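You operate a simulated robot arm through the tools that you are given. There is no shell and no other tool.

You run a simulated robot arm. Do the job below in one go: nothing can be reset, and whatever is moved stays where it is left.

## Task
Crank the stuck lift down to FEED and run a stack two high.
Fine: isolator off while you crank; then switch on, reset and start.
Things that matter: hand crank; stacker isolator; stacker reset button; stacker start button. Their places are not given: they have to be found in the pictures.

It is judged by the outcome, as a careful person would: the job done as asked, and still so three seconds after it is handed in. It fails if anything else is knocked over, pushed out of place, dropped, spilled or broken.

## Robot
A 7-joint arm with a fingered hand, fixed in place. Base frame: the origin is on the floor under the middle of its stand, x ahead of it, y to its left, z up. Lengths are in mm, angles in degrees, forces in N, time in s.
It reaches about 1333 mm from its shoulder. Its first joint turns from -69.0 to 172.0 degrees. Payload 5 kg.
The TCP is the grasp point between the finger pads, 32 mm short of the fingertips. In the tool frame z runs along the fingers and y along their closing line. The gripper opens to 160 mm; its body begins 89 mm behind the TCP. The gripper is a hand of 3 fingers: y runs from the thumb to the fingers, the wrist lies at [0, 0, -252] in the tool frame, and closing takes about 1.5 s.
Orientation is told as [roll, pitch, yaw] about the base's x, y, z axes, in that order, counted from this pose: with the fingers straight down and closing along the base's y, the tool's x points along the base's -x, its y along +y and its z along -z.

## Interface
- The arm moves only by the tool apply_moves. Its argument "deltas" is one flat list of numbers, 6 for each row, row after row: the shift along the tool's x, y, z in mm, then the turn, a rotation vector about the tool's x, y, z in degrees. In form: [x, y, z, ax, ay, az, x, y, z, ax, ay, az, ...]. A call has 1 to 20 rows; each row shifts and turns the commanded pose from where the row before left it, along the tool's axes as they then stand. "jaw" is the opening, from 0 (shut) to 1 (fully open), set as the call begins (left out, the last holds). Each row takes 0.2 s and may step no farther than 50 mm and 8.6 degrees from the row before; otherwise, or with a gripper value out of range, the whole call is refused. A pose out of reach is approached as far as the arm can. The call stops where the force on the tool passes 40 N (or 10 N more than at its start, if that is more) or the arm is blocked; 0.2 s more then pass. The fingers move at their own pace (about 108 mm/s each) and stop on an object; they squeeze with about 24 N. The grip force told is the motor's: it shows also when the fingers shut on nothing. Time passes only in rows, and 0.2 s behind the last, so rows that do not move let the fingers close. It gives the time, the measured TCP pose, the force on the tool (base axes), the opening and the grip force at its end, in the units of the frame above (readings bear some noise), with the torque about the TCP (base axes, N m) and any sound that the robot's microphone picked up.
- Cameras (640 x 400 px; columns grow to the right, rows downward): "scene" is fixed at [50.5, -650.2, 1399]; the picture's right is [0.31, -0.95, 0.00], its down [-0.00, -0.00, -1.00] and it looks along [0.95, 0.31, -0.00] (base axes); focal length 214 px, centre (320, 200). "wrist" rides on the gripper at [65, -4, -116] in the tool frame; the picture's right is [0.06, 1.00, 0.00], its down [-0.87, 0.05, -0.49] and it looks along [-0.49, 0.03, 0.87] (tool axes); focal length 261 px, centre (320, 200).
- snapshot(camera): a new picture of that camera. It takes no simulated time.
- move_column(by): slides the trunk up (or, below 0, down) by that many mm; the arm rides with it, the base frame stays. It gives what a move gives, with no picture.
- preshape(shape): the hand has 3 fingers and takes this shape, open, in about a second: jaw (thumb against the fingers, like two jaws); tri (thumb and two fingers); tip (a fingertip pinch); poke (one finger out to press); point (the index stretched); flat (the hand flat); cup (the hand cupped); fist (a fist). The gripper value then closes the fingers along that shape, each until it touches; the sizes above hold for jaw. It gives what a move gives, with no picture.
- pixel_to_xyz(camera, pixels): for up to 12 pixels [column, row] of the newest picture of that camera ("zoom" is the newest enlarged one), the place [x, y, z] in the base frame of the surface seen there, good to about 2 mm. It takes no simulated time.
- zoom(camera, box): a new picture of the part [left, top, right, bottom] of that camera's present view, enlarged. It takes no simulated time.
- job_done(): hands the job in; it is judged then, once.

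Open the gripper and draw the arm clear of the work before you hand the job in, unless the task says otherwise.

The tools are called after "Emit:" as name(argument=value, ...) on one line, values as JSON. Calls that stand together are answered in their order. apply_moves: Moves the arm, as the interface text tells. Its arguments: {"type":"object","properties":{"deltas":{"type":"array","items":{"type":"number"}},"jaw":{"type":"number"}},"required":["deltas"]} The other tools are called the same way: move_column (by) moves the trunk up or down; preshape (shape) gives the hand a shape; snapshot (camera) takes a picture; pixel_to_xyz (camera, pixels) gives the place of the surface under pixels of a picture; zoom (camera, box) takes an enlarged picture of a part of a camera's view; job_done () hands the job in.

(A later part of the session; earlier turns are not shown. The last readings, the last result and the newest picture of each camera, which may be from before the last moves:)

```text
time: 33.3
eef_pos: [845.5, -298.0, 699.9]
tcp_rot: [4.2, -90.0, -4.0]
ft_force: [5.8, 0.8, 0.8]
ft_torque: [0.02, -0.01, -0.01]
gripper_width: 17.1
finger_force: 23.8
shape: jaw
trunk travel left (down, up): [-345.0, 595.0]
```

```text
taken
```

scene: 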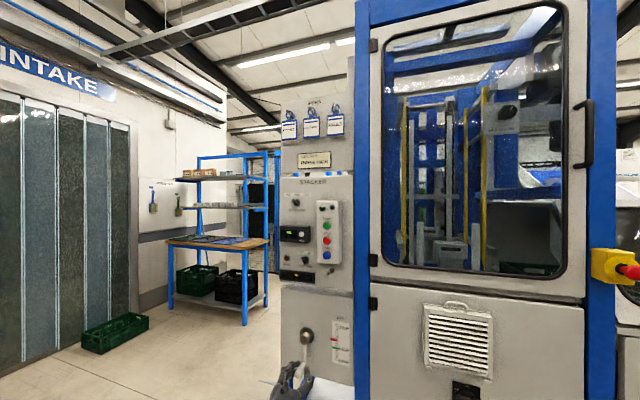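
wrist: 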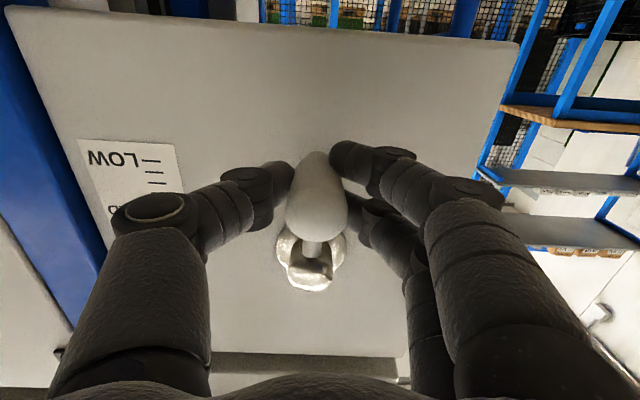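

The handle is gripped, and the gauge can be seen from the scene camera at (335,340). I'll try 36° clockwise (handle toward +y) to learn the direction.

Emit:
apply_moves(deltas=[-2.2, 20.6, 0, 0, 0, 0, -6.4, 19.7, 0, 0, 0, 0, -10.3, 17.9, 0, 0, 0, 0])

Emit:
zoom(camera="scene", box=[290, 310, 350, 370])

Emit:
snapshot(camera="wrist")

```text
time: 34.1
eef_pos: [845.7, -240.5, 718.8]
tcp_rot: [-14.1, -89.9, 14.3]
ft_force: [5.7, -11.6, -5.6]
ft_torque: [0.34, 0.27, -0.21]
gripper_width: 17.0
finger_force: 24.1
shape: jaw
trunk travel left (down, up): [-345.0, 595.0]
```

```text
6.67 times, centred on (320, 340) of scene
```

zoom: 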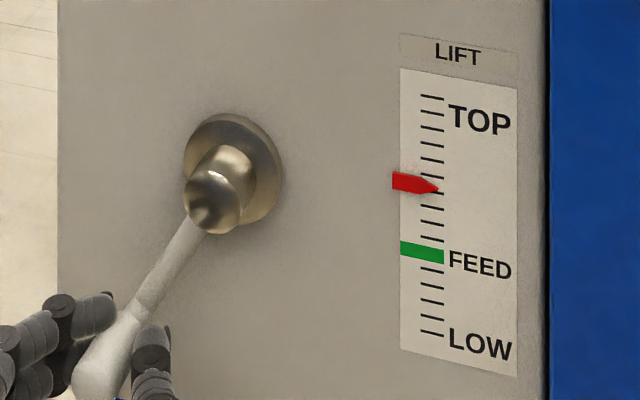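

```text
taken
```

wrist: 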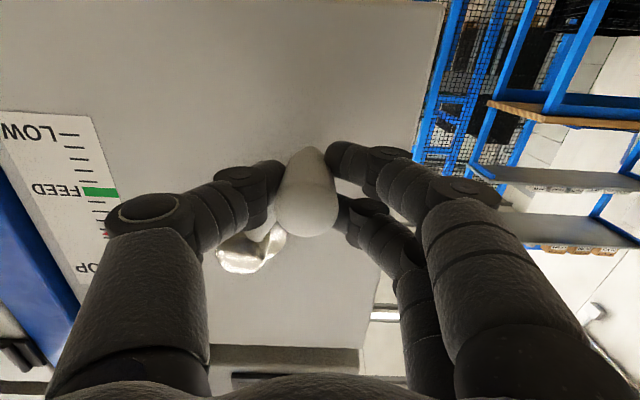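

Clockwise raises the marker by about 13 zoom-px per 36°, so lowering is counterclockwise. FEED needs roughly 180° counterclockwise from here. I'll go back through the bottom and on to about -84°, then check.

Emit:
apply_moves(deltas=[10.3, -17.9, 0, 0, 0, 0, 6.4, -19.7, 0, 0, 0, 0, 2.2, -20.6, 0, 0, 0, 0, -2.2, -20.6, 0, 0, 0, 0, -6.4, -19.7, 0, 0, 0, 0, -10.3, -17.9, 0, 0, 0, 0, -13.85, -15.4, 0, 0, 0, 0, -16.7, -12.2, 0, 0, 0, 0, -18.9, -8.4, 0, 0, 0, 0])

Emit:
zoom(camera="scene", box=[290, 310, 350, 370])

Emit:
snapshot(camera="wrist")

```text
time: 36.0
eef_pos: [847.4, -393.5, 753.1]
tcp_rot: [4.0, -89.7, -4.4]
ft_force: [11.4, -13.8, -9.6]
ft_torque: [-0.26, -0.03, -0.16]
gripper_width: 13.8
finger_force: 23.7
shape: jaw
trunk travel left (down, up): [-345.0, 595.0]
stopped in row 9: the force on the tool passed its limit at 41 N (the readings are from after the stop); the commanded pose is now the measured one
```

```text
6.67 times, centred on (320, 340) of scene
```

zoom: 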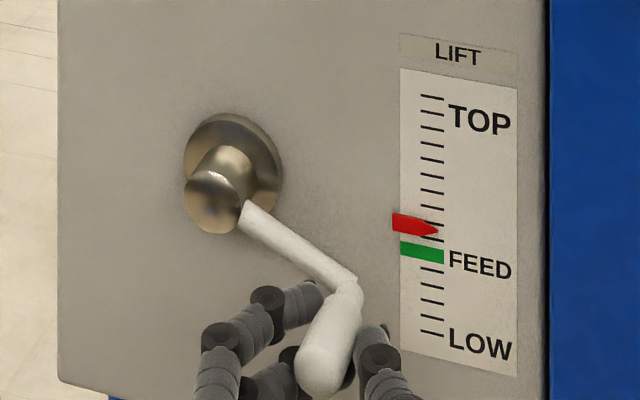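

```text
taken
```

wrist: 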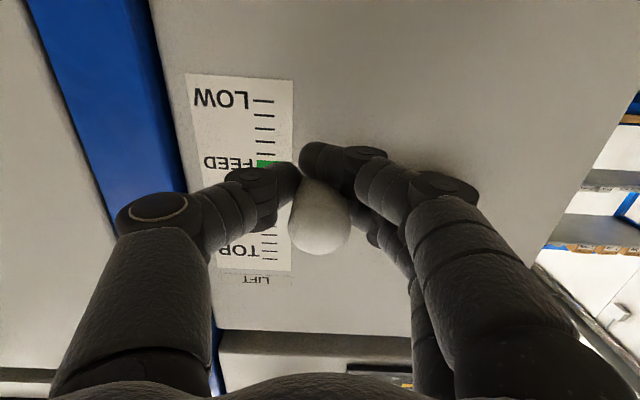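

The marker dropped to just above the green FEED mark (tip at zoom (437,230) against FEED at (437,255)). The move stopped at 41 N because the handle slipped in the grip. I'll open the fingers, back out a bit, and re-measure the handle before re-gripping.

Emit:
apply_moves(deltas=[0, 0, 0, 0, 0, 0, 0, 0, 0, 0, 0, 0, 0, 0, 0, 0, 0, 0], jaw=0.5)

Emit:
apply_moves(deltas=[0, 0, -45, 0, 0, 0, 0, 0, -45, 0, 0, 0])

Emit:
snapshot(camera="wrist")

Emit:
zoom(camera="scene", box=[290, 310, 350, 370])

```text
time: 36.8
eef_pos: [845.8, -388.5, 756.0]
tcp_rot: [27.0, -89.8, -27.1]
ft_force: [-1.0, -0.3, 0.1]
ft_torque: [0.02, -0.01, -0.02]
gripper_width: 79.4
finger_force: 0.1
shape: jaw
trunk travel left (down, up): [-345.0, 595.0]
```

```text
time: 37.4
eef_pos: [756.8, -388.4, 755.8]
tcp_rot: [56.3, -90.1, -56.3]
ft_force: [0.3, 0.5, 0.3]
ft_torque: [0.02, -0.03, 0.0]
gripper_width: 79.4
finger_force: 0.1
shape: jaw
trunk travel left (down, up): [-345.0, 595.0]
```

```text
taken
```

wrist: 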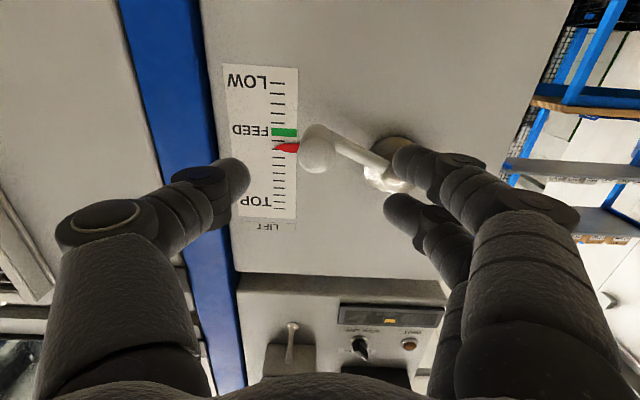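

```text
6.67 times, centred on (320, 340) of scene
```

zoom: 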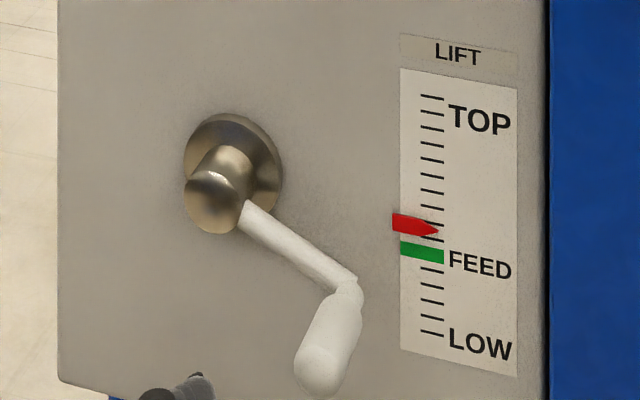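

The crank stayed put. I'll measure the handle end (wrist (316,153)), the marker, and the FEED bar.

Emit:
pixel_to_xyz(camera="wrist", pixels=[[316, 153], [301, 153], [330, 153], [316, 140], [316, 168], [316, 128], [286, 148], [294, 148], [282, 131], [340, 145], [355, 155], [370, 163]])

Emit:
zoom(camera="wrist", box=[215, 60, 415, 220])

```text
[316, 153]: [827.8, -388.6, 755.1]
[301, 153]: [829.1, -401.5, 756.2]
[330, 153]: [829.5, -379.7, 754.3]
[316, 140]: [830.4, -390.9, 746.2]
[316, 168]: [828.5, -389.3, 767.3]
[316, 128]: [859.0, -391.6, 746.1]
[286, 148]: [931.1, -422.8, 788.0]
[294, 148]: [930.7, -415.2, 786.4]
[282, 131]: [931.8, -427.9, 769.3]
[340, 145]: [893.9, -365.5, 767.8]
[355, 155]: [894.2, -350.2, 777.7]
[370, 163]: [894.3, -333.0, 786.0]
```

```text
2.50 times, centred on (315, 140) of wrist
```

zoom: 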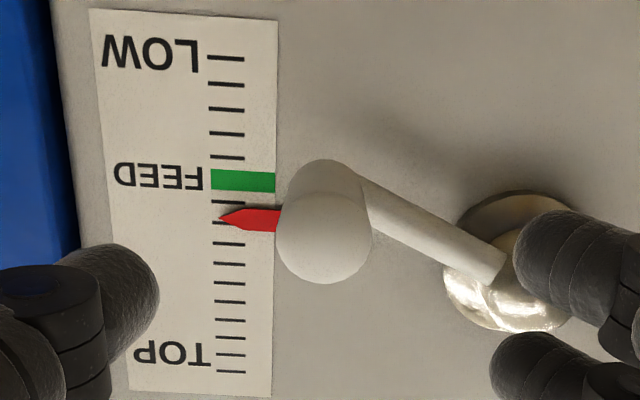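

The handle's at (-389, 756), i.e. -64° on a 100 mm circle. The marker is at z≈787 and FEED at 769.5, so about 59° more is needed (final about -123°). I'll re-grip it centred and then move slowly in small steps.

Emit:
apply_moves(deltas=[0, 0, 43, 0, 0, 0, 0, 0, 43, 0, 0, 0])

Emit:
apply_moves(deltas=[0, 0, 0, 0, 0, 0, 0, 0, 0, 0, 0, 0, 0, 0, 0, 0, 0, 0, 0, 0, 0, 0, 0, 0, 0, 0, 0, 0, 0, 0], jaw=0)

Emit:
snapshot(camera="wrist")

```text
time: 38.0
eef_pos: [843.1, -389.0, 754.3]
tcp_rot: [-0.1, -89.9, -0.1]
ft_force: [-1.1, 0.3, 0.0]
ft_torque: [-0.04, 0.01, 0.05]
gripper_width: 79.3
finger_force: 0.2
shape: jaw
trunk travel left (down, up): [-345.0, 595.0]
```

```text
time: 39.2
eef_pos: [844.3, -388.2, 753.9]
tcp_rot: [8.2, -89.9, -8.4]
ft_force: [5.2, -0.1, -1.8]
ft_torque: [0.03, 0.05, 0.05]
gripper_width: 15.4
finger_force: 23.7
shape: jaw
trunk travel left (down, up): [-345.0, 595.0]
```

```text
taken
```

wrist: 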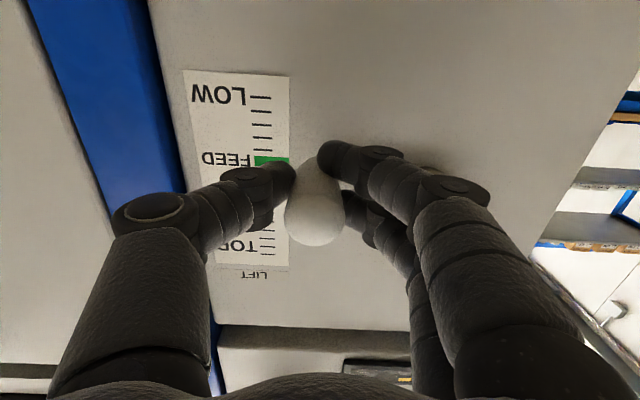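

Gripped again (15 mm). I'll move slowly upward along the arc, 5° per row, for 20°.

Emit:
apply_moves(deltas=[-8.0, -3.45, 0, 0, 0, 0, -8.3, -2.7, 0, 0, 0, 0, -8.5, -2.0, 0, 0, 0, 0, -8.6, -1.3, 0, 0, 0, 0])

Emit:
snapshot(camera="wrist")

Emit:
zoom(camera="scene", box=[290, 310, 350, 370])

```text
time: 40.2
eef_pos: [843.7, -398.5, 788.4]
tcp_rot: [15.3, -89.9, -15.3]
ft_force: [10.9, -1.8, -13.4]
ft_torque: [-0.31, 0.22, 0.02]
gripper_width: 14.0
finger_force: 23.9
shape: jaw
trunk travel left (down, up): [-345.0, 595.0]
```

```text
taken
```

wrist: 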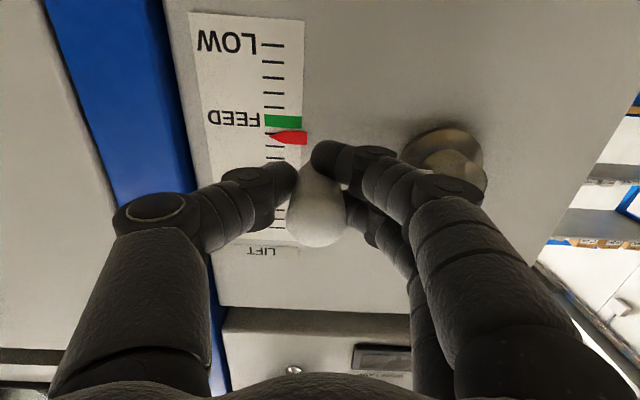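

```text
6.67 times, centred on (320, 340) of scene
```

zoom: 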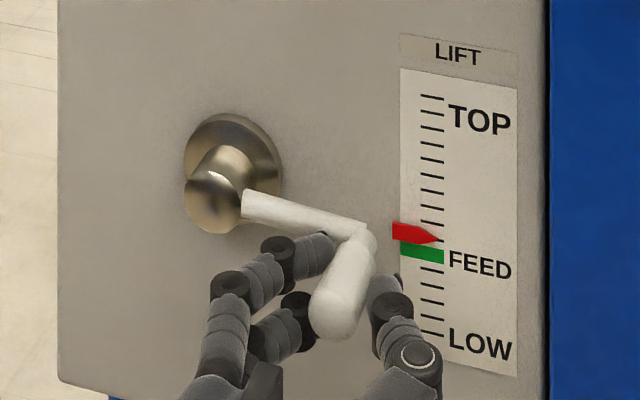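

It's tracking well (13 N). I'll continue 20° more along the arc.

Emit:
apply_moves(deltas=[-8.7, -0.5, 0, 0, 0, 0, -8.7, 0.3, 0, 0, 0, 0, -8.7, 1.0, 0, 0, 0, 0, -8.5, 1.8, 0, 0, 0, 0])

Emit:
snapshot(camera="wrist")

Emit:
pixel_to_xyz(camera="wrist", pixels=[[320, 200], [320, 215], [320, 230], [290, 90], [290, 80], [290, 100], [290, 70], [300, 90], [310, 90], [280, 90]])

Emit:
zoom(camera="scene", box=[290, 310, 350, 370])

```text
time: 41.2
eef_pos: [842.4, -397.3, 822.0]
tcp_rot: [6.9, -89.8, -7.0]
ft_force: [17.3, -1.2, -14.1]
ft_torque: [-0.35, 0.16, 0.05]
gripper_width: 12.6
finger_force: 23.4
shape: jaw
trunk travel left (down, up): [-345.0, 595.0]
```

```text
taken
```

wrist: 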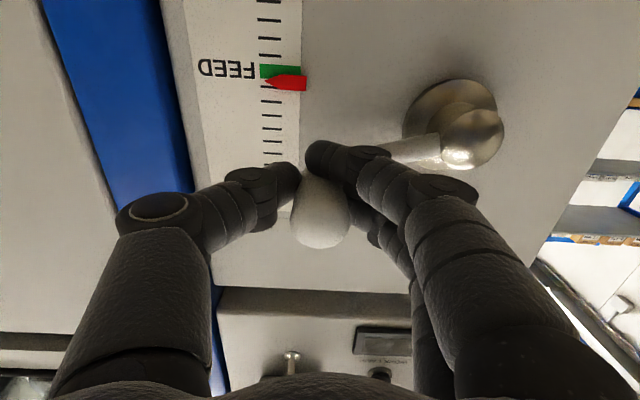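

```text
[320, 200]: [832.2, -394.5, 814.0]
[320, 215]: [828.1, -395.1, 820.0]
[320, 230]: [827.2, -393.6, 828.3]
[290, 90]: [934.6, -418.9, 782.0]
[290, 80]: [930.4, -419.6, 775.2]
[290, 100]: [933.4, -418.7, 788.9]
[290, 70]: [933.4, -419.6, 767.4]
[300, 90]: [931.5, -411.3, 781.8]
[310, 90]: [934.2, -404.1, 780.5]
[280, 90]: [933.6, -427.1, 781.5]
```

```text
6.67 times, centred on (320, 340) of scene
```

zoom: 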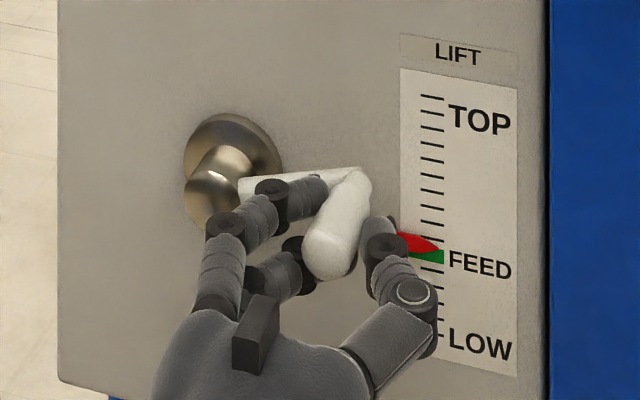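

The marker's at z≈776, so it needs about 6 mm (about 20°) more. I'll continue 15° and then fine-tune.

Emit:
apply_moves(deltas=[-8.4, 2.5, 0, 0, 0, 0, -8.1, 3.2, 0, 0, 0, 0, -7.8, 3.9, 0, 0, 0, 0])

Emit:
snapshot(camera="wrist")

Emit:
zoom(camera="wrist", box=[210, 0, 350, 90])

Emit:
zoom(camera="scene", box=[320, 320, 350, 360])

```text
time: 42.0
eef_pos: [842.4, -385.9, 845.7]
tcp_rot: [16.6, -90.0, -16.7]
ft_force: [17.2, 0.2, -15.0]
ft_torque: [-0.37, 0.1, 0.08]
gripper_width: 11.9
finger_force: 23.4
shape: jaw
trunk travel left (down, up): [-345.0, 595.0]
```

```text
taken
```

wrist: 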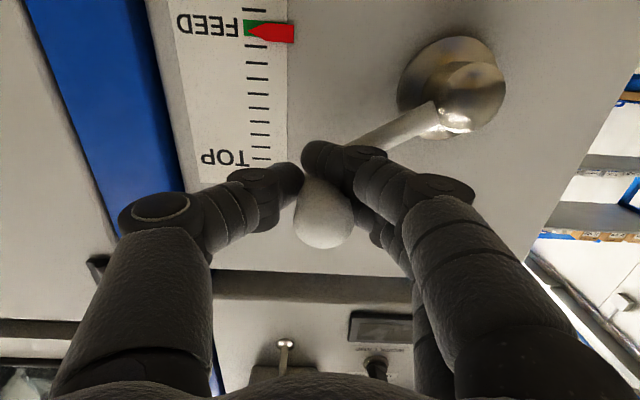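

```text
4.44 times, centred on (280, 45) of wrist
```

zoom: 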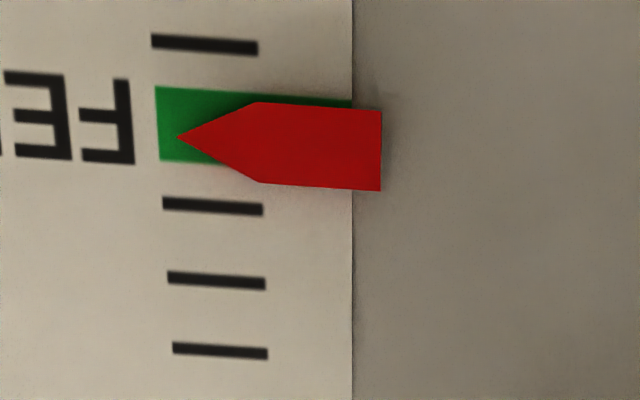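

```text
10.00 times, centred on (335, 340) of scene
```

zoom: 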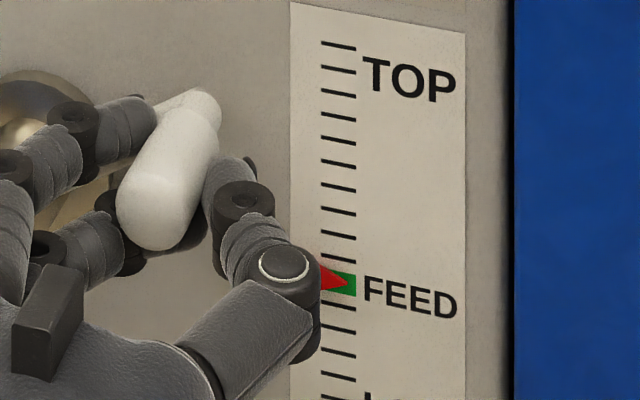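

The marker tip is about 1.6 mm above the centre of the green FEED bar, which is about 5.5° more. I'll do that in two small steps.

Emit:
apply_moves(deltas=[-4.1, 2.5, 0, 0, 0, 0, -4.0, 2.6, 0, 0, 0, 0, 0, 0, 0, 0, 0, 0])

Emit:
zoom(camera="wrist", box=[210, 0, 350, 90])

Emit:
zoom(camera="scene", box=[320, 320, 350, 360])

```text
time: 42.8
eef_pos: [843.7, -382.9, 854.4]
tcp_rot: [22.9, -90.0, -22.9]
ft_force: [11.7, -1.1, -13.0]
ft_torque: [-0.36, 0.11, 0.08]
gripper_width: 12.0
finger_force: 23.8
shape: jaw
trunk travel left (down, up): [-345.0, 595.0]
```

```text
4.44 times, centred on (280, 45) of wrist
```

zoom: 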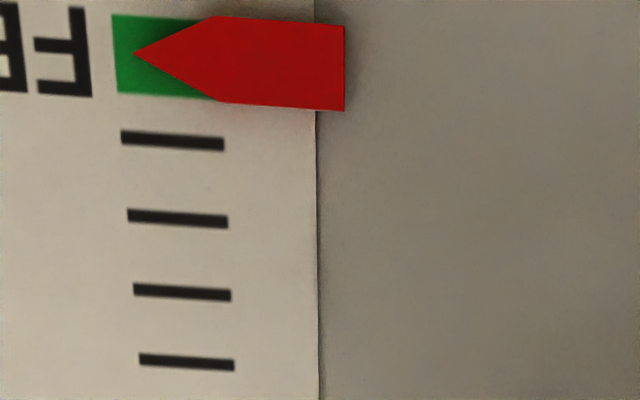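

```text
10.00 times, centred on (335, 340) of scene
```

zoom: 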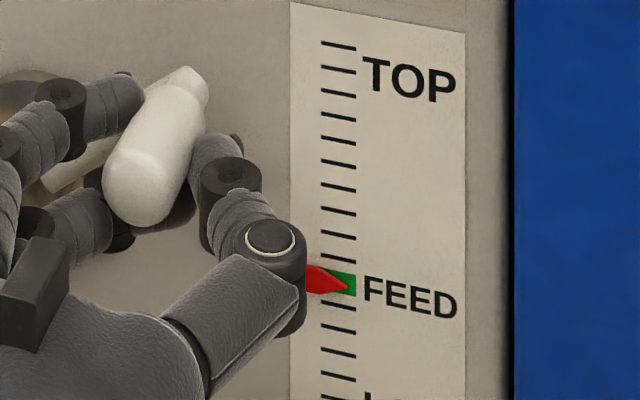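

The marker tip is now on the centre of the green bar (tip row 54 against bar centre about 53). I'll release and back away, then verify.

Emit:
apply_moves(deltas=[0, 0, 0, 0, 0, 0, 0, 0, 0, 0, 0, 0, 0, 0, 0, 0, 0, 0], jaw=0.5)

Emit:
apply_moves(deltas=[0, 0, -40, 0, 0, 0, 0, 0, -40, 0, 0, 0])

Emit:
snapshot(camera="wrist")

Emit:
zoom(camera="scene", box=[290, 310, 350, 370])

```text
time: 43.6
eef_pos: [841.2, -381.7, 856.2]
tcp_rot: [49.9, -90.0, -49.9]
ft_force: [0.3, -0.6, -1.0]
ft_torque: [0.0, 0.01, 0.04]
gripper_width: 79.3
finger_force: 0.1
shape: jaw
trunk travel left (down, up): [-345.0, 595.0]
```

```text
time: 44.2
eef_pos: [761.9, -380.6, 856.8]
tcp_rot: [-16.6, -90.0, 16.7]
ft_force: [-0.3, 0.1, -1.2]
ft_torque: [-0.01, -0.01, 0.01]
gripper_width: 79.2
finger_force: 0.1
shape: jaw
trunk travel left (down, up): [-345.0, 595.0]
```

```text
taken
```

wrist: 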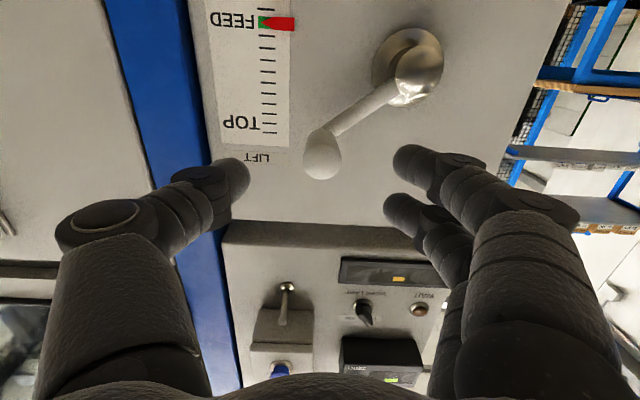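

```text
6.67 times, centred on (320, 340) of scene
```

zoom: 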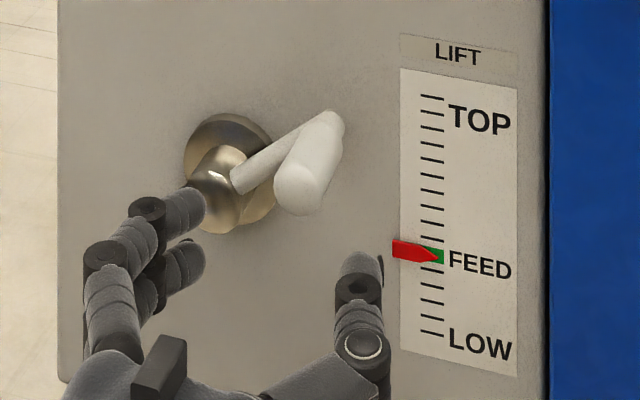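

The marker reads at FEED. I'll take one precise check of it with zooms on both cameras.

Emit:
zoom(camera="wrist", box=[230, 0, 310, 60])

Emit:
zoom(camera="scene", box=[320, 330, 350, 355])

```text
6.67 times, centred on (270, 30) of wrist
```

zoom: 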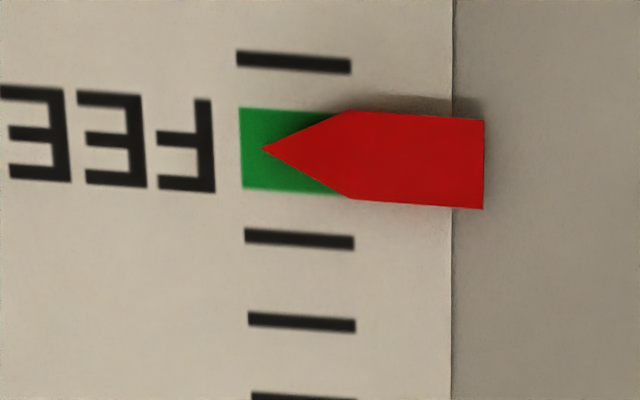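

```text
16.00 times, centred on (335, 342) of scene
```

zoom: 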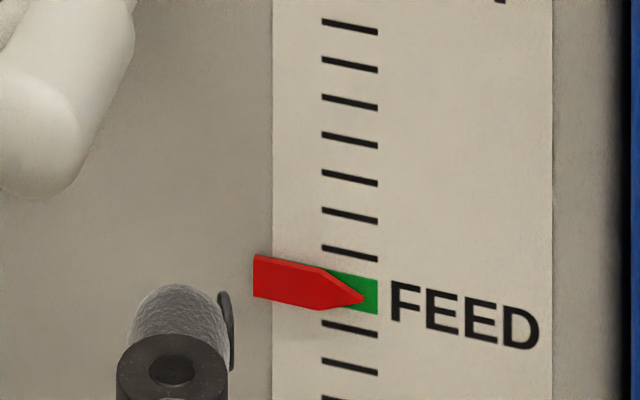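

FEED is exact. Now back to the isolator: I'll back off slightly, swing toward -y while rising, then lower the trunk again so it's within reach.

Emit:
apply_moves(deltas=[0, 0, -25, 0, 0, 0, -21, -44, 0, 0, 0, 0, -21, -44, 0, 0, 0, 0, -21, -44, 0, 0, 0, 0, -21, -44, 0, 0, 0, 0, -21, -44, 0, 0, 0, 0, -21, -44, 0, 0, 0, 0, -21, -44, 0, 0, 0, 0])

Emit:
move_column(by=-295)

```text
time: 46.0
eef_pos: [736.0, -691.4, 1001.1]
tcp_rot: [17.7, -89.9, -17.7]
ft_force: [0.8, 0.4, 0.5]
ft_torque: [0.01, 0.03, -0.04]
gripper_width: 79.8
finger_force: 0.0
shape: jaw
trunk travel left (down, up): [-345.0, 595.0]
```

```text
time: 49.0
eef_pos: [736.3, -690.4, 706.2]
tcp_rot: [13.2, -90.0, -13.4]
ft_force: [0.3, 0.6, 0.1]
ft_torque: [-0.02, 0.0, -0.02]
gripper_width: 79.6
finger_force: 0.0
shape: jaw
trunk travel left (down, up): [-50.0, 890.0]
```

Now I'll move over to the isolator (y=-897, z=714) and roll the hand -62° to match the blade at OFF.

Emit:
apply_moves(deltas=[-1.6, -41.3, 0, 0, 0, 0, -1.6, -41.3, 0, 0, 0, 0, -1.6, -41.3, 0, 0, 0, 0, -1.6, -41.3, 0, 0, 0, 0, -1.6, -41.3, 0, 0, 0, 0, 0, 0, 0, 0, 0, -7.75, 0, 0, 0, 0, 0, -7.75, 0, 0, 0, 0, 0, -7.75, 0, 0, 0, 0, 0, -7.75, 0, 0, 0, 0, 0, -7.75, 0, 0, 0, 0, 0, -7.75, 0, 0, 0, 0, 0, -7.75, 0, 0, 0, 0, 0, -7.75])

Emit:
snapshot(camera="wrist")

Emit:
pixel_to_xyz(camera="wrist", pixels=[[310, 115], [315, 130], [320, 145], [305, 100]])

```text
time: 51.8
eef_pos: [735.3, -896.5, 713.7]
tcp_rot: [-89.9, -27.9, 89.9]
ft_force: [-0.2, 0.3, -0.9]
ft_torque: [-0.02, 0.0, 0.01]
gripper_width: 79.5
finger_force: 0.0
shape: jaw
trunk travel left (down, up): [-50.0, 890.0]
```

```text
taken
```

wrist: 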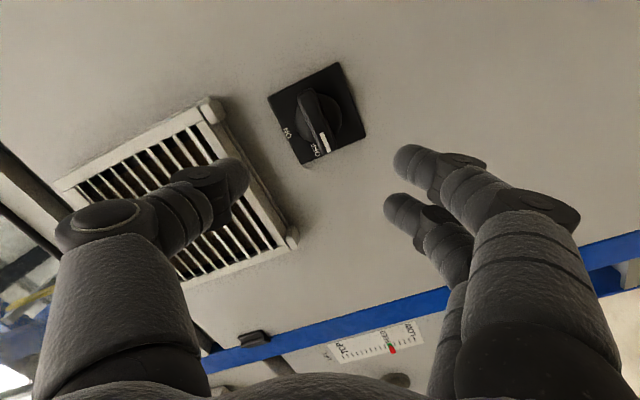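

```text
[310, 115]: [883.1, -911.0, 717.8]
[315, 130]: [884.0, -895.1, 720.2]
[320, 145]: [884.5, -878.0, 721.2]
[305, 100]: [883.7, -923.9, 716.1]
```

The blade actually snapped to a detent at about 90° (horizontal, from (-924,716) to (-878,721)) when released. I'll roll the hand a further -28° to match and look again.

Emit:
apply_moves(deltas=[0, 0, 0, 0, 0, -7, 0, 0, 0, 0, 0, -7, 0, 0, 0, 0, 0, -7, 0, 0, 0, 0, 0, -7, 0, 0, 40, 0, 0, 0])

Emit:
snapshot(camera="wrist")

Emit:
pixel_to_xyz(camera="wrist", pixels=[[320, 110], [320, 130], [320, 150], [312, 130], [328, 130], [320, 95]])

```text
time: 53.0
eef_pos: [773.2, -899.9, 716.1]
tcp_rot: [-90.1, -0.1, 89.8]
ft_force: [-0.8, 0.1, -0.4]
ft_torque: [0.03, 0.02, -0.01]
gripper_width: 79.4
finger_force: 0.1
shape: jaw
trunk travel left (down, up): [-50.0, 890.0]
```

```text
taken
```

wrist: 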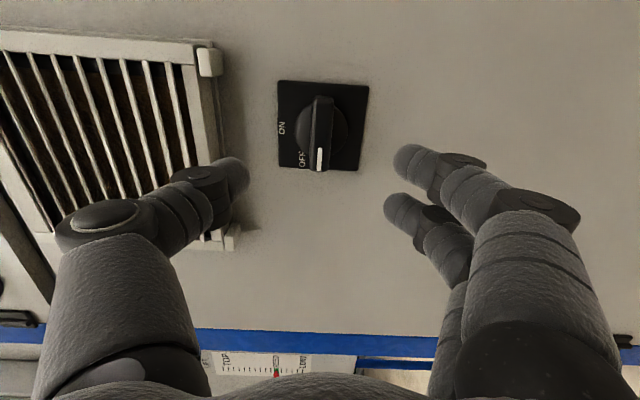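

```text
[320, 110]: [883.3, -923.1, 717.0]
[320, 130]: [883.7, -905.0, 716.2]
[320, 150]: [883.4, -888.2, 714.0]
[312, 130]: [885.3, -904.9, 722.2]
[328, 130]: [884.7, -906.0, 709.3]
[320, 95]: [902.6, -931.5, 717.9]
```

The blade is now aligned with the hand. I'll centre on the axis, advance to x≈867 and close on it.

Emit:
apply_moves(deltas=[-1.5, 0.8, 32, 0, 0, 0, -1.5, 0.8, 32, 0, 0, 0, 0, 0, 29, 0, 0, 0])

Emit:
apply_moves(deltas=[0, 0, 0, 0, 0, 0, 0, 0, 0, 0, 0, 0, 0, 0, 0, 0, 0, 0, 0, 0, 0, 0, 0, 0, 0, 0, 0, 0, 0, 0], jaw=0)

Emit:
snapshot(camera="wrist")

```text
time: 53.8
eef_pos: [870.0, -895.0, 705.1]
tcp_rot: [-89.6, -0.2, 89.9]
ft_force: [1.1, -0.2, -0.3]
ft_torque: [0.02, -0.04, 0.12]
gripper_width: 80.1
finger_force: 0.1
shape: jaw
trunk travel left (down, up): [-50.0, 890.0]
```

```text
time: 55.0
eef_pos: [868.7, -894.8, 713.0]
tcp_rot: [-90.0, 0.0, 90.0]
ft_force: [0.5, -3.9, -0.7]
ft_torque: [-0.03, 0.05, -0.14]
gripper_width: 13.8
finger_force: 23.8
shape: jaw
trunk travel left (down, up): [-50.0, 890.0]
```

```text
taken
```

wrist: 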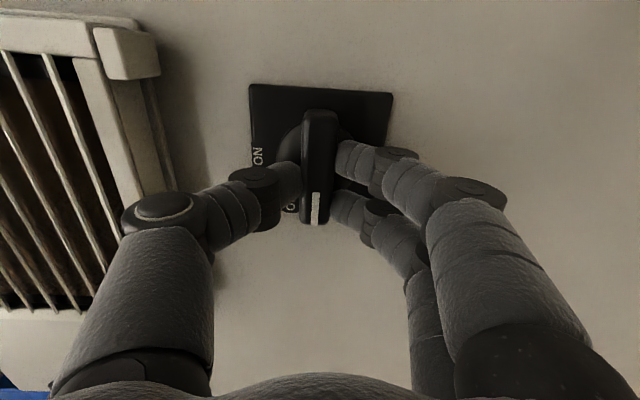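

The blade is gripped. I'll turn it clockwise (tool z positive) from OFF back to ON, the first 48°.

Emit:
apply_moves(deltas=[0, 0, 0, 0, 0, 6, 0, 0, 0, 0, 0, 6, 0, 0, 0, 0, 0, 6, 0, 0, 0, 0, 0, 6, 0, 0, 0, 0, 0, 6, 0, 0, 0, 0, 0, 6, 0, 0, 0, 0, 0, 6, 0, 0, 0, 0, 0, 6])

```text
time: 56.8
eef_pos: [868.1, -893.1, 716.3]
tcp_rot: [-90.2, -48.1, 90.1]
ft_force: [3.3, 0.0, 16.7]
ft_torque: [-0.14, -0.34, -0.01]
gripper_width: 13.7
finger_force: 24.3
shape: jaw
trunk travel left (down, up): [-50.0, 890.0]
```

It turned 48° with 17 N of upward side load. I'll ease the hand slightly upward while turning the remaining 42°.

Emit:
apply_moves(deltas=[-1.1, -1.0, 0, 0, 0, 6, -1.1, -1.0, 0, 0, 0, 6, 0, 0, 0, 0, 0, 6, 0, 0, 0, 0, 0, 6, 0, 0, 0, 0, 0, 6, 0, 0, 0, 0, 0, 6, 0, 0, 0, 0, 0, 6])

Emit:
snapshot(camera="wrist")

Emit:
zoom(camera="scene", box=[270, 170, 370, 290])

```text
time: 58.4
eef_pos: [865.2, -896.1, 719.9]
tcp_rot: [166.9, -89.9, -167.1]
ft_force: [3.1, -13.4, 23.4]
ft_torque: [-0.17, -0.49, -0.36]
gripper_width: 13.7
finger_force: 24.5
shape: jaw
trunk travel left (down, up): [-50.0, 890.0]
```

```text
taken
```

wrist: 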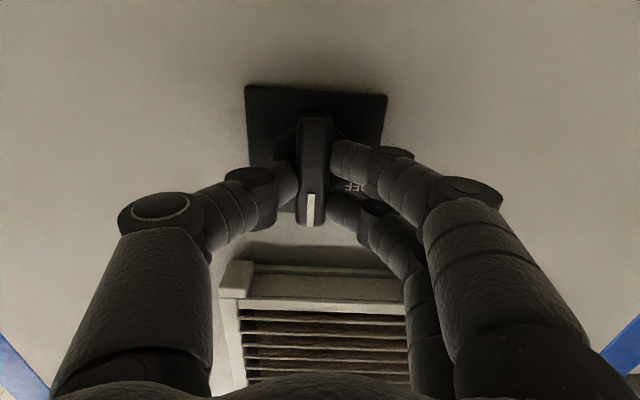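

```text
3.33 times, centred on (320, 230) of scene
```

zoom: 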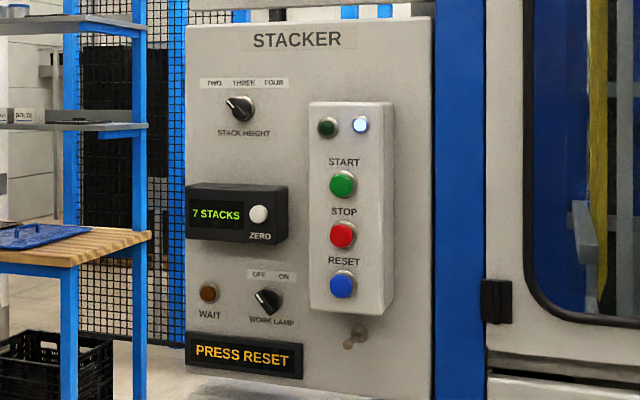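

The panel is back on and reads "PRESS RESET" with the blue lamp lit. I'll release the isolator and back away.

Emit:
apply_moves(deltas=[0, 0, 0, 0, 0, 0, 0, 0, 0, 0, 0, 0, 0, 0, 0, 0, 0, 0], jaw=0.5)

Emit:
apply_moves(deltas=[0, 0, -30, 0, 0, 0, 0, 0, -40, 0, 0, 0, 0, 0, -40, 0, 0, 0])

Emit:
snapshot(camera="wrist")

Emit:
zoom(camera="scene", box=[270, 170, 370, 290])

```text
time: 59.2
eef_pos: [867.5, -893.9, 714.2]
tcp_rot: [15.5, -89.9, -15.5]
ft_force: [0.5, -0.1, -0.2]
ft_torque: [-0.02, -0.01, -0.03]
gripper_width: 79.2
finger_force: 0.1
shape: jaw
trunk travel left (down, up): [-50.0, 890.0]
```

```text
time: 60.0
eef_pos: [758.0, -896.0, 717.7]
tcp_rot: [-16.6, -89.8, 16.5]
ft_force: [-0.3, -0.5, -0.2]
ft_torque: [-0.02, 0.03, -0.04]
gripper_width: 79.5
finger_force: 0.0
shape: jaw
trunk travel left (down, up): [-50.0, 890.0]
```

```text
taken
```

wrist: 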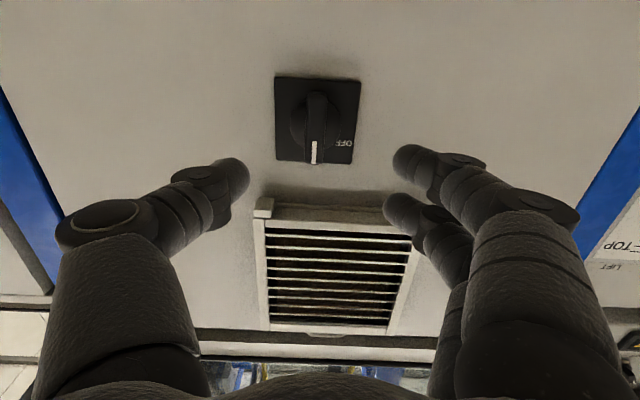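

```text
3.33 times, centred on (320, 230) of scene
```

zoom: 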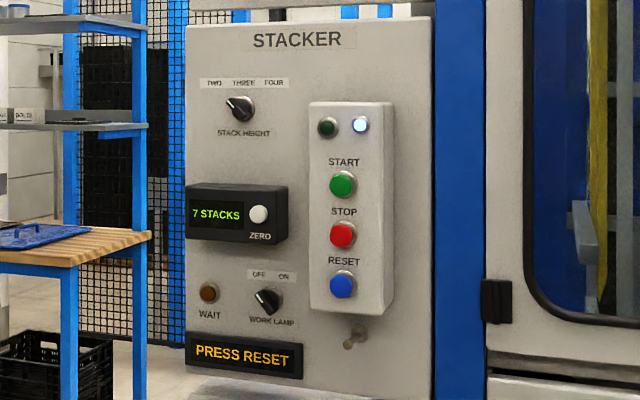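

The isolator is at ON and vertical. I'll back off slightly more and raise the trunk toward the button panel (reset at about (837,-422,1183), start at about (838,-424,1295)).

Emit:
apply_moves(deltas=[0, 20, -40, 0, 0, 0, 0, 40, -10, 0, 0, 0, 0, 45, 0, 0, 0, 0, 0, 45, 0, 0, 0, 0])

Emit:
move_column(by=400)

Emit:
snapshot(camera="wrist")

```text
time: 61.0
eef_pos: [708.6, -745.1, 713.0]
tcp_rot: [38.3, -89.9, -38.5]
ft_force: [-0.2, -0.7, 0.2]
ft_torque: [0.04, -0.03, 0.04]
gripper_width: 79.6
finger_force: 0.1
shape: jaw
trunk travel left (down, up): [-50.0, 890.0]
```

```text
time: 64.8
eef_pos: [709.7, -745.1, 1112.8]
tcp_rot: [19.8, -90.0, -19.9]
ft_force: [-0.1, -0.1, -0.3]
ft_torque: [0.01, 0.02, -0.02]
gripper_width: 79.4
finger_force: 0.0
shape: jaw
trunk travel left (down, up): [-450.0, 490.0]
```

```text
taken
```

wrist: 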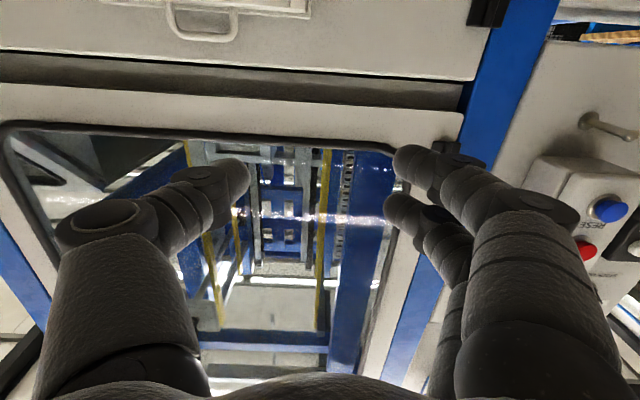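

This is free space, so I'll shape the hand to poke and see where the pressing finger is.

Emit:
preshape(shape="poke")

Emit:
snapshot(camera="wrist")

```text
time: 65.7
eef_pos: [710.9, -745.6, 1114.4]
tcp_rot: [16.4, -89.8, -16.3]
ft_force: [-0.5, -0.2, 0.3]
ft_torque: [0.02, 0.03, -0.01]
gripper_width: 0.0
finger_force: 0.0
shape: poke
trunk travel left (down, up): [-450.0, 490.0]
```

```text
taken
```

wrist: 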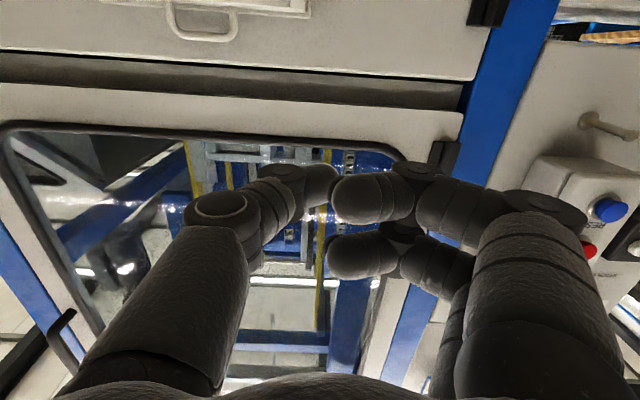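

It's unclear which finger sticks out. I'll see how the opening value changes this shape.

Emit:
apply_moves(deltas=[0, 0, 0, 0, 0, 0, 0, 0, 0, 0, 0, 0, 0, 0, 0, 0, 0, 0, 0, 0, 0, 0, 0, 0], jaw=1)

Emit:
snapshot(camera="wrist")

Emit:
pixel_to_xyz(camera="wrist", pixels=[[325, 180], [345, 195], [345, 255], [380, 200], [380, 250]])

```text
time: 66.7
eef_pos: [709.4, -745.6, 1112.7]
tcp_rot: [18.0, -89.9, -18.1]
ft_force: [-0.9, 0.7, -0.4]
ft_torque: [0.05, 0.03, 0.02]
gripper_width: 0.0
finger_force: 0.0
shape: poke
trunk travel left (down, up): [-450.0, 490.0]
```

```text
taken
```

wrist: 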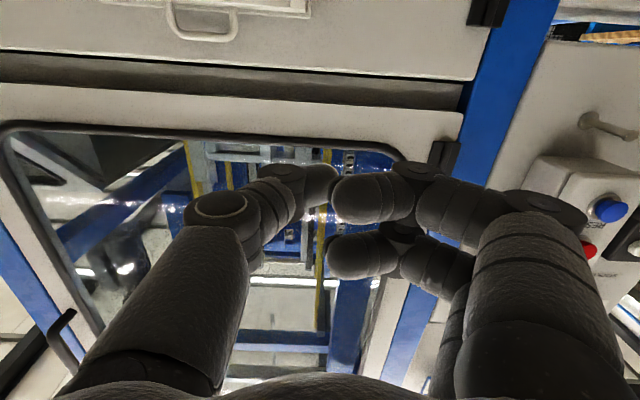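

```text
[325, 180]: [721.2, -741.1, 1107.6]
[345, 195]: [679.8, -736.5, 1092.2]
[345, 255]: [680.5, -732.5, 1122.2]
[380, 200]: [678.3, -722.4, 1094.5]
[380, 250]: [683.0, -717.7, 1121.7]
```

The thumb stays extended near the TCP axis (surface at (721,-741,1108)) while the fingers are curled back to x≈680. I'll pin down its tip.

Emit:
zoom(camera="wrist", box=[280, 140, 380, 240])

Emit:
pixel_to_xyz(camera="zoom", pixels=[[330, 105], [345, 130], [350, 150], [345, 170], [325, 150], [300, 150], [325, 120], [340, 150], [348, 140], [340, 190]])

```text
4.00 times, centred on (330, 190) of wrist
```

zoom: 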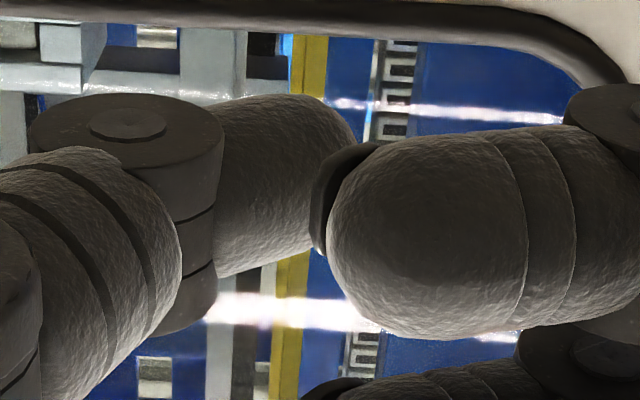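

```text
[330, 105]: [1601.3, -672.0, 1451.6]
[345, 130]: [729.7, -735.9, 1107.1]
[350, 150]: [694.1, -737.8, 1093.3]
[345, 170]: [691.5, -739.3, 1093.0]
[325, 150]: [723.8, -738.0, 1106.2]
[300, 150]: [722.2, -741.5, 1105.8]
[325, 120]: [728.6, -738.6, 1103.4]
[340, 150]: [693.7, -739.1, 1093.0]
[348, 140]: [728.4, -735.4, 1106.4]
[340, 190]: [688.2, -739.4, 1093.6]
```

The thumb tip is about 25–30 mm ahead of the TCP and about 6 mm toward +y. I'll raise the trunk by 70 and move in front of the reset button, staying at x≈725.

Emit:
move_column(by=70)

Emit:
apply_moves(deltas=[0, 45, 2, 0, 0, 0, 0, 45, 2, 0, 0, 0, 0, 45, 2, 0, 0, 0, 0, 45, 2, 0, 0, 0, 0, 45, 2, 0, 0, 0, 0, 45, 2, 0, 0, 0, 0, 45, 2, 0, 0, 0])

Emit:
snapshot(camera="wrist")

Emit:
snapshot(camera="scene")

```text
time: 67.8
eef_pos: [709.9, -745.1, 1182.8]
tcp_rot: [26.6, -89.8, -26.8]
ft_force: [-0.2, -0.6, 0.3]
ft_torque: [-0.01, -0.01, 0.03]
gripper_width: 0.2
finger_force: 0.2
shape: poke
trunk travel left (down, up): [-520.0, 420.0]
```

```text
time: 69.4
eef_pos: [722.6, -427.5, 1183.8]
tcp_rot: [-30.9, -90.0, 30.7]
ft_force: [0.1, 0.1, -0.9]
ft_torque: [-0.02, 0.01, -0.01]
gripper_width: 0.1
finger_force: 0.0
shape: poke
trunk travel left (down, up): [-520.0, 420.0]
```

```text
taken
```

wrist: 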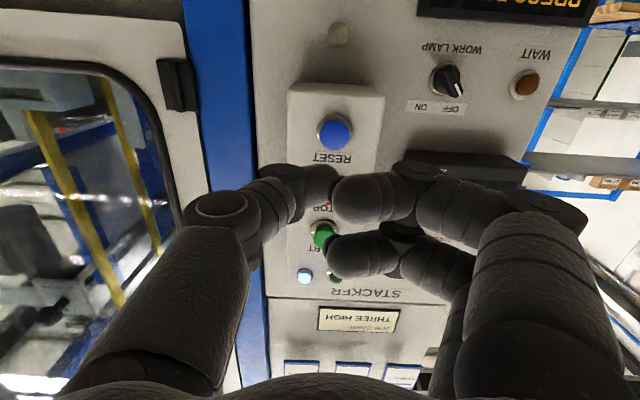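

```text
taken
```

scene: 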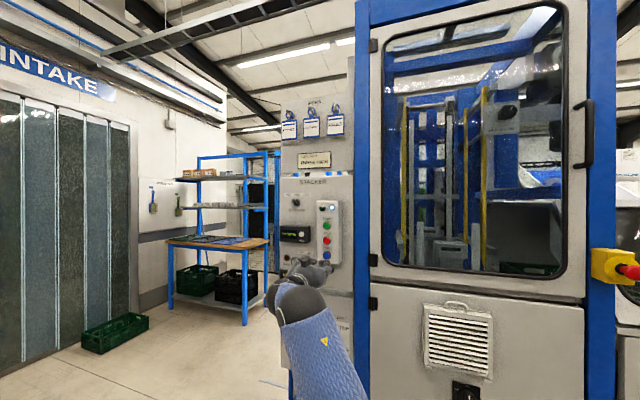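

The reset button is in the wrist view at (335,133) and the job card reads THREE HIGH, but the task asks for two. I'll measure the reset button and the thumb tip, and double-check the stack-height knob.

Emit:
pixel_to_xyz(camera="wrist", pixels=[[335, 132], [325, 132], [345, 132], [335, 122], [335, 145], [330, 175], [320, 235], [318, 195], [338, 33], [360, 110]])

Emit:
zoom(camera="scene", box=[282, 185, 312, 215])

Emit:
zoom(camera="wrist", box=[280, 90, 400, 210])

```text
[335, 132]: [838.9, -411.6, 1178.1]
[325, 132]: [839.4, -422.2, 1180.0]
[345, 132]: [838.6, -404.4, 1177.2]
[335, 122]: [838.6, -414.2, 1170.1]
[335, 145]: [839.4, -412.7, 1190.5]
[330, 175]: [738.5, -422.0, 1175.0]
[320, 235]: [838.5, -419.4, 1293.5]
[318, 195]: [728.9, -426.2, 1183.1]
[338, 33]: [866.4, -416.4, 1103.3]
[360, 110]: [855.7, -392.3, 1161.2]
```

```text
13.33 times, centred on (297, 200) of scene
```

zoom: 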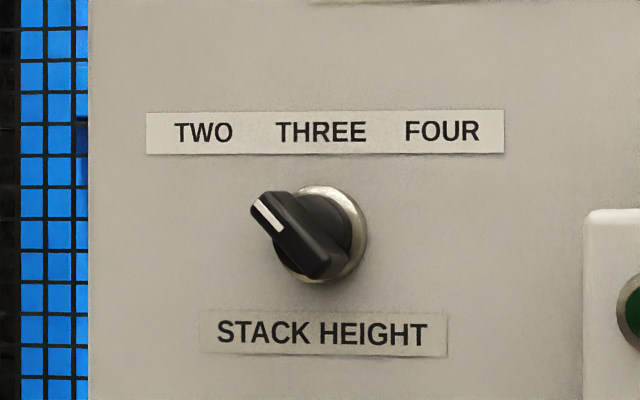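

```text
3.33 times, centred on (340, 150) of wrist
```

zoom: 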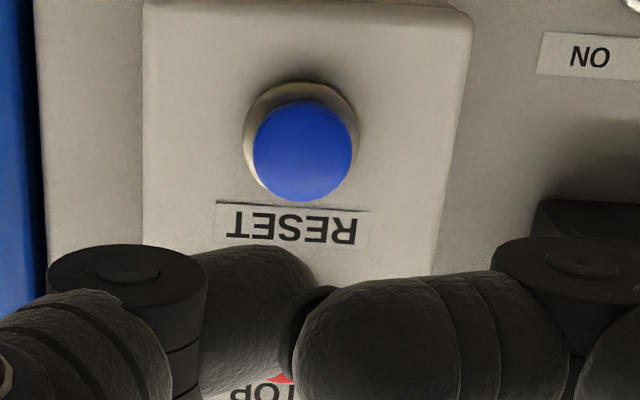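

The selector is on TWO. The reset button's centre is at (839,-413,1181). I'll line the thumb tip up with it and approach to within about 10 mm.

Emit:
apply_moves(deltas=[2.5, 7, 0, 0, 0, 0, 0, 0, 38, 0, 0, 0, 0, 0, 35, 0, 0, 0])

Emit:
snapshot(camera="wrist")

Emit:
zoom(camera="wrist", box=[260, 100, 400, 220])

Emit:
zoom(camera="scene", box=[290, 220, 350, 280])

```text
time: 70.2
eef_pos: [798.6, -422.9, 1180.3]
tcp_rot: [12.1, -89.9, -12.2]
ft_force: [0.5, 0.4, 0.6]
ft_torque: [-0.04, -0.01, -0.01]
gripper_width: 0.0
finger_force: 0.0
shape: poke
trunk travel left (down, up): [-520.0, 420.0]
```

```text
taken
```

wrist: 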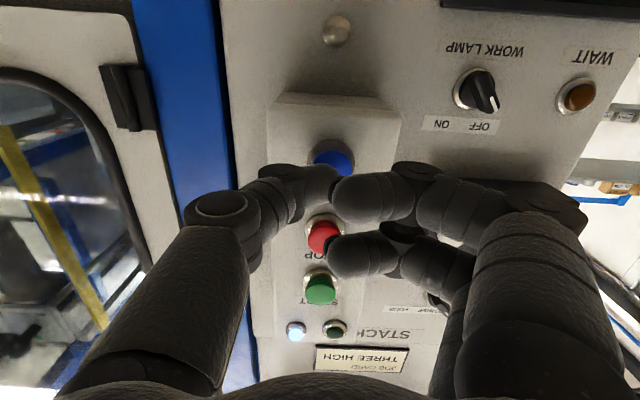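

```text
3.33 times, centred on (330, 160) of wrist
```

zoom: 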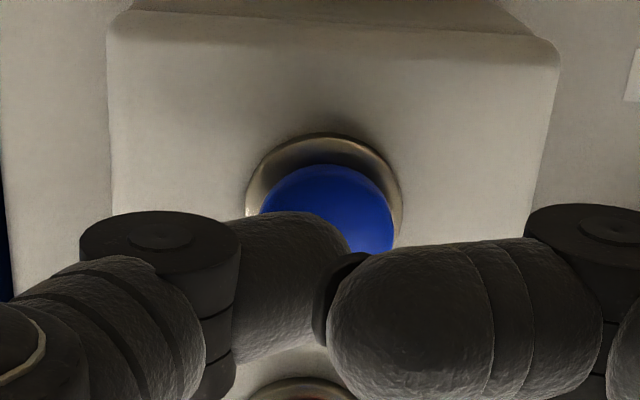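

```text
6.67 times, centred on (320, 250) of scene
```

zoom: 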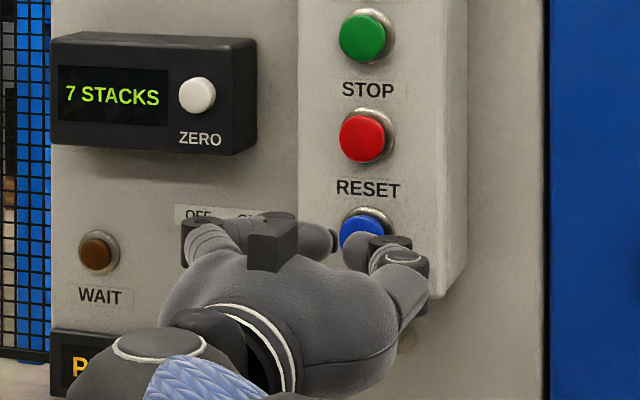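

The thumb tip lines up with the blue button (tip (337,170), button centre (333,165)). I'll shift 2 mm toward -y and push forward gently in small steps.

Emit:
apply_moves(deltas=[0, -2, 4, 0, 0, 0, 0, 0, 4, 0, 0, 0, 0, 0, 3, 0, 0, 0])

Emit:
zoom(camera="wrist", box=[260, 100, 400, 220])

Emit:
zoom(camera="scene", box=[270, 180, 370, 290])

```text
time: 71.0
eef_pos: [807.9, -425.2, 1180.7]
tcp_rot: [-14.5, -89.9, 14.4]
ft_force: [-4.9, 2.3, -0.9]
ft_torque: [0.01, 0.08, 0.08]
gripper_width: 0.0
finger_force: 0.0
shape: poke
trunk travel left (down, up): [-520.0, 420.0]
heard: click
```

```text
3.33 times, centred on (330, 160) of wrist
```

zoom: 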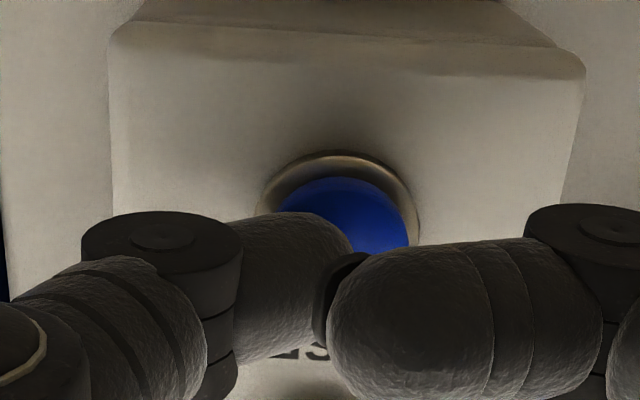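

```text
3.64 times, centred on (320, 235) of scene
```

zoom: 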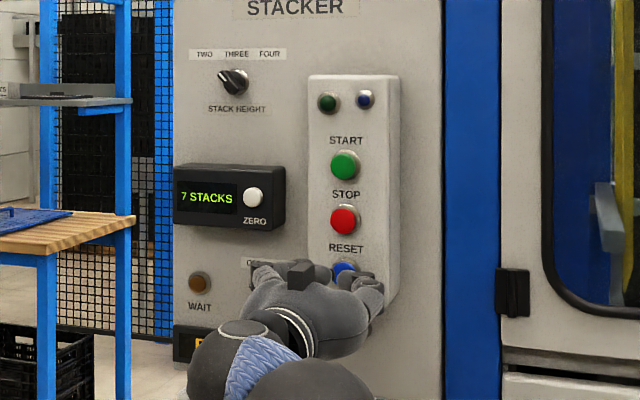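

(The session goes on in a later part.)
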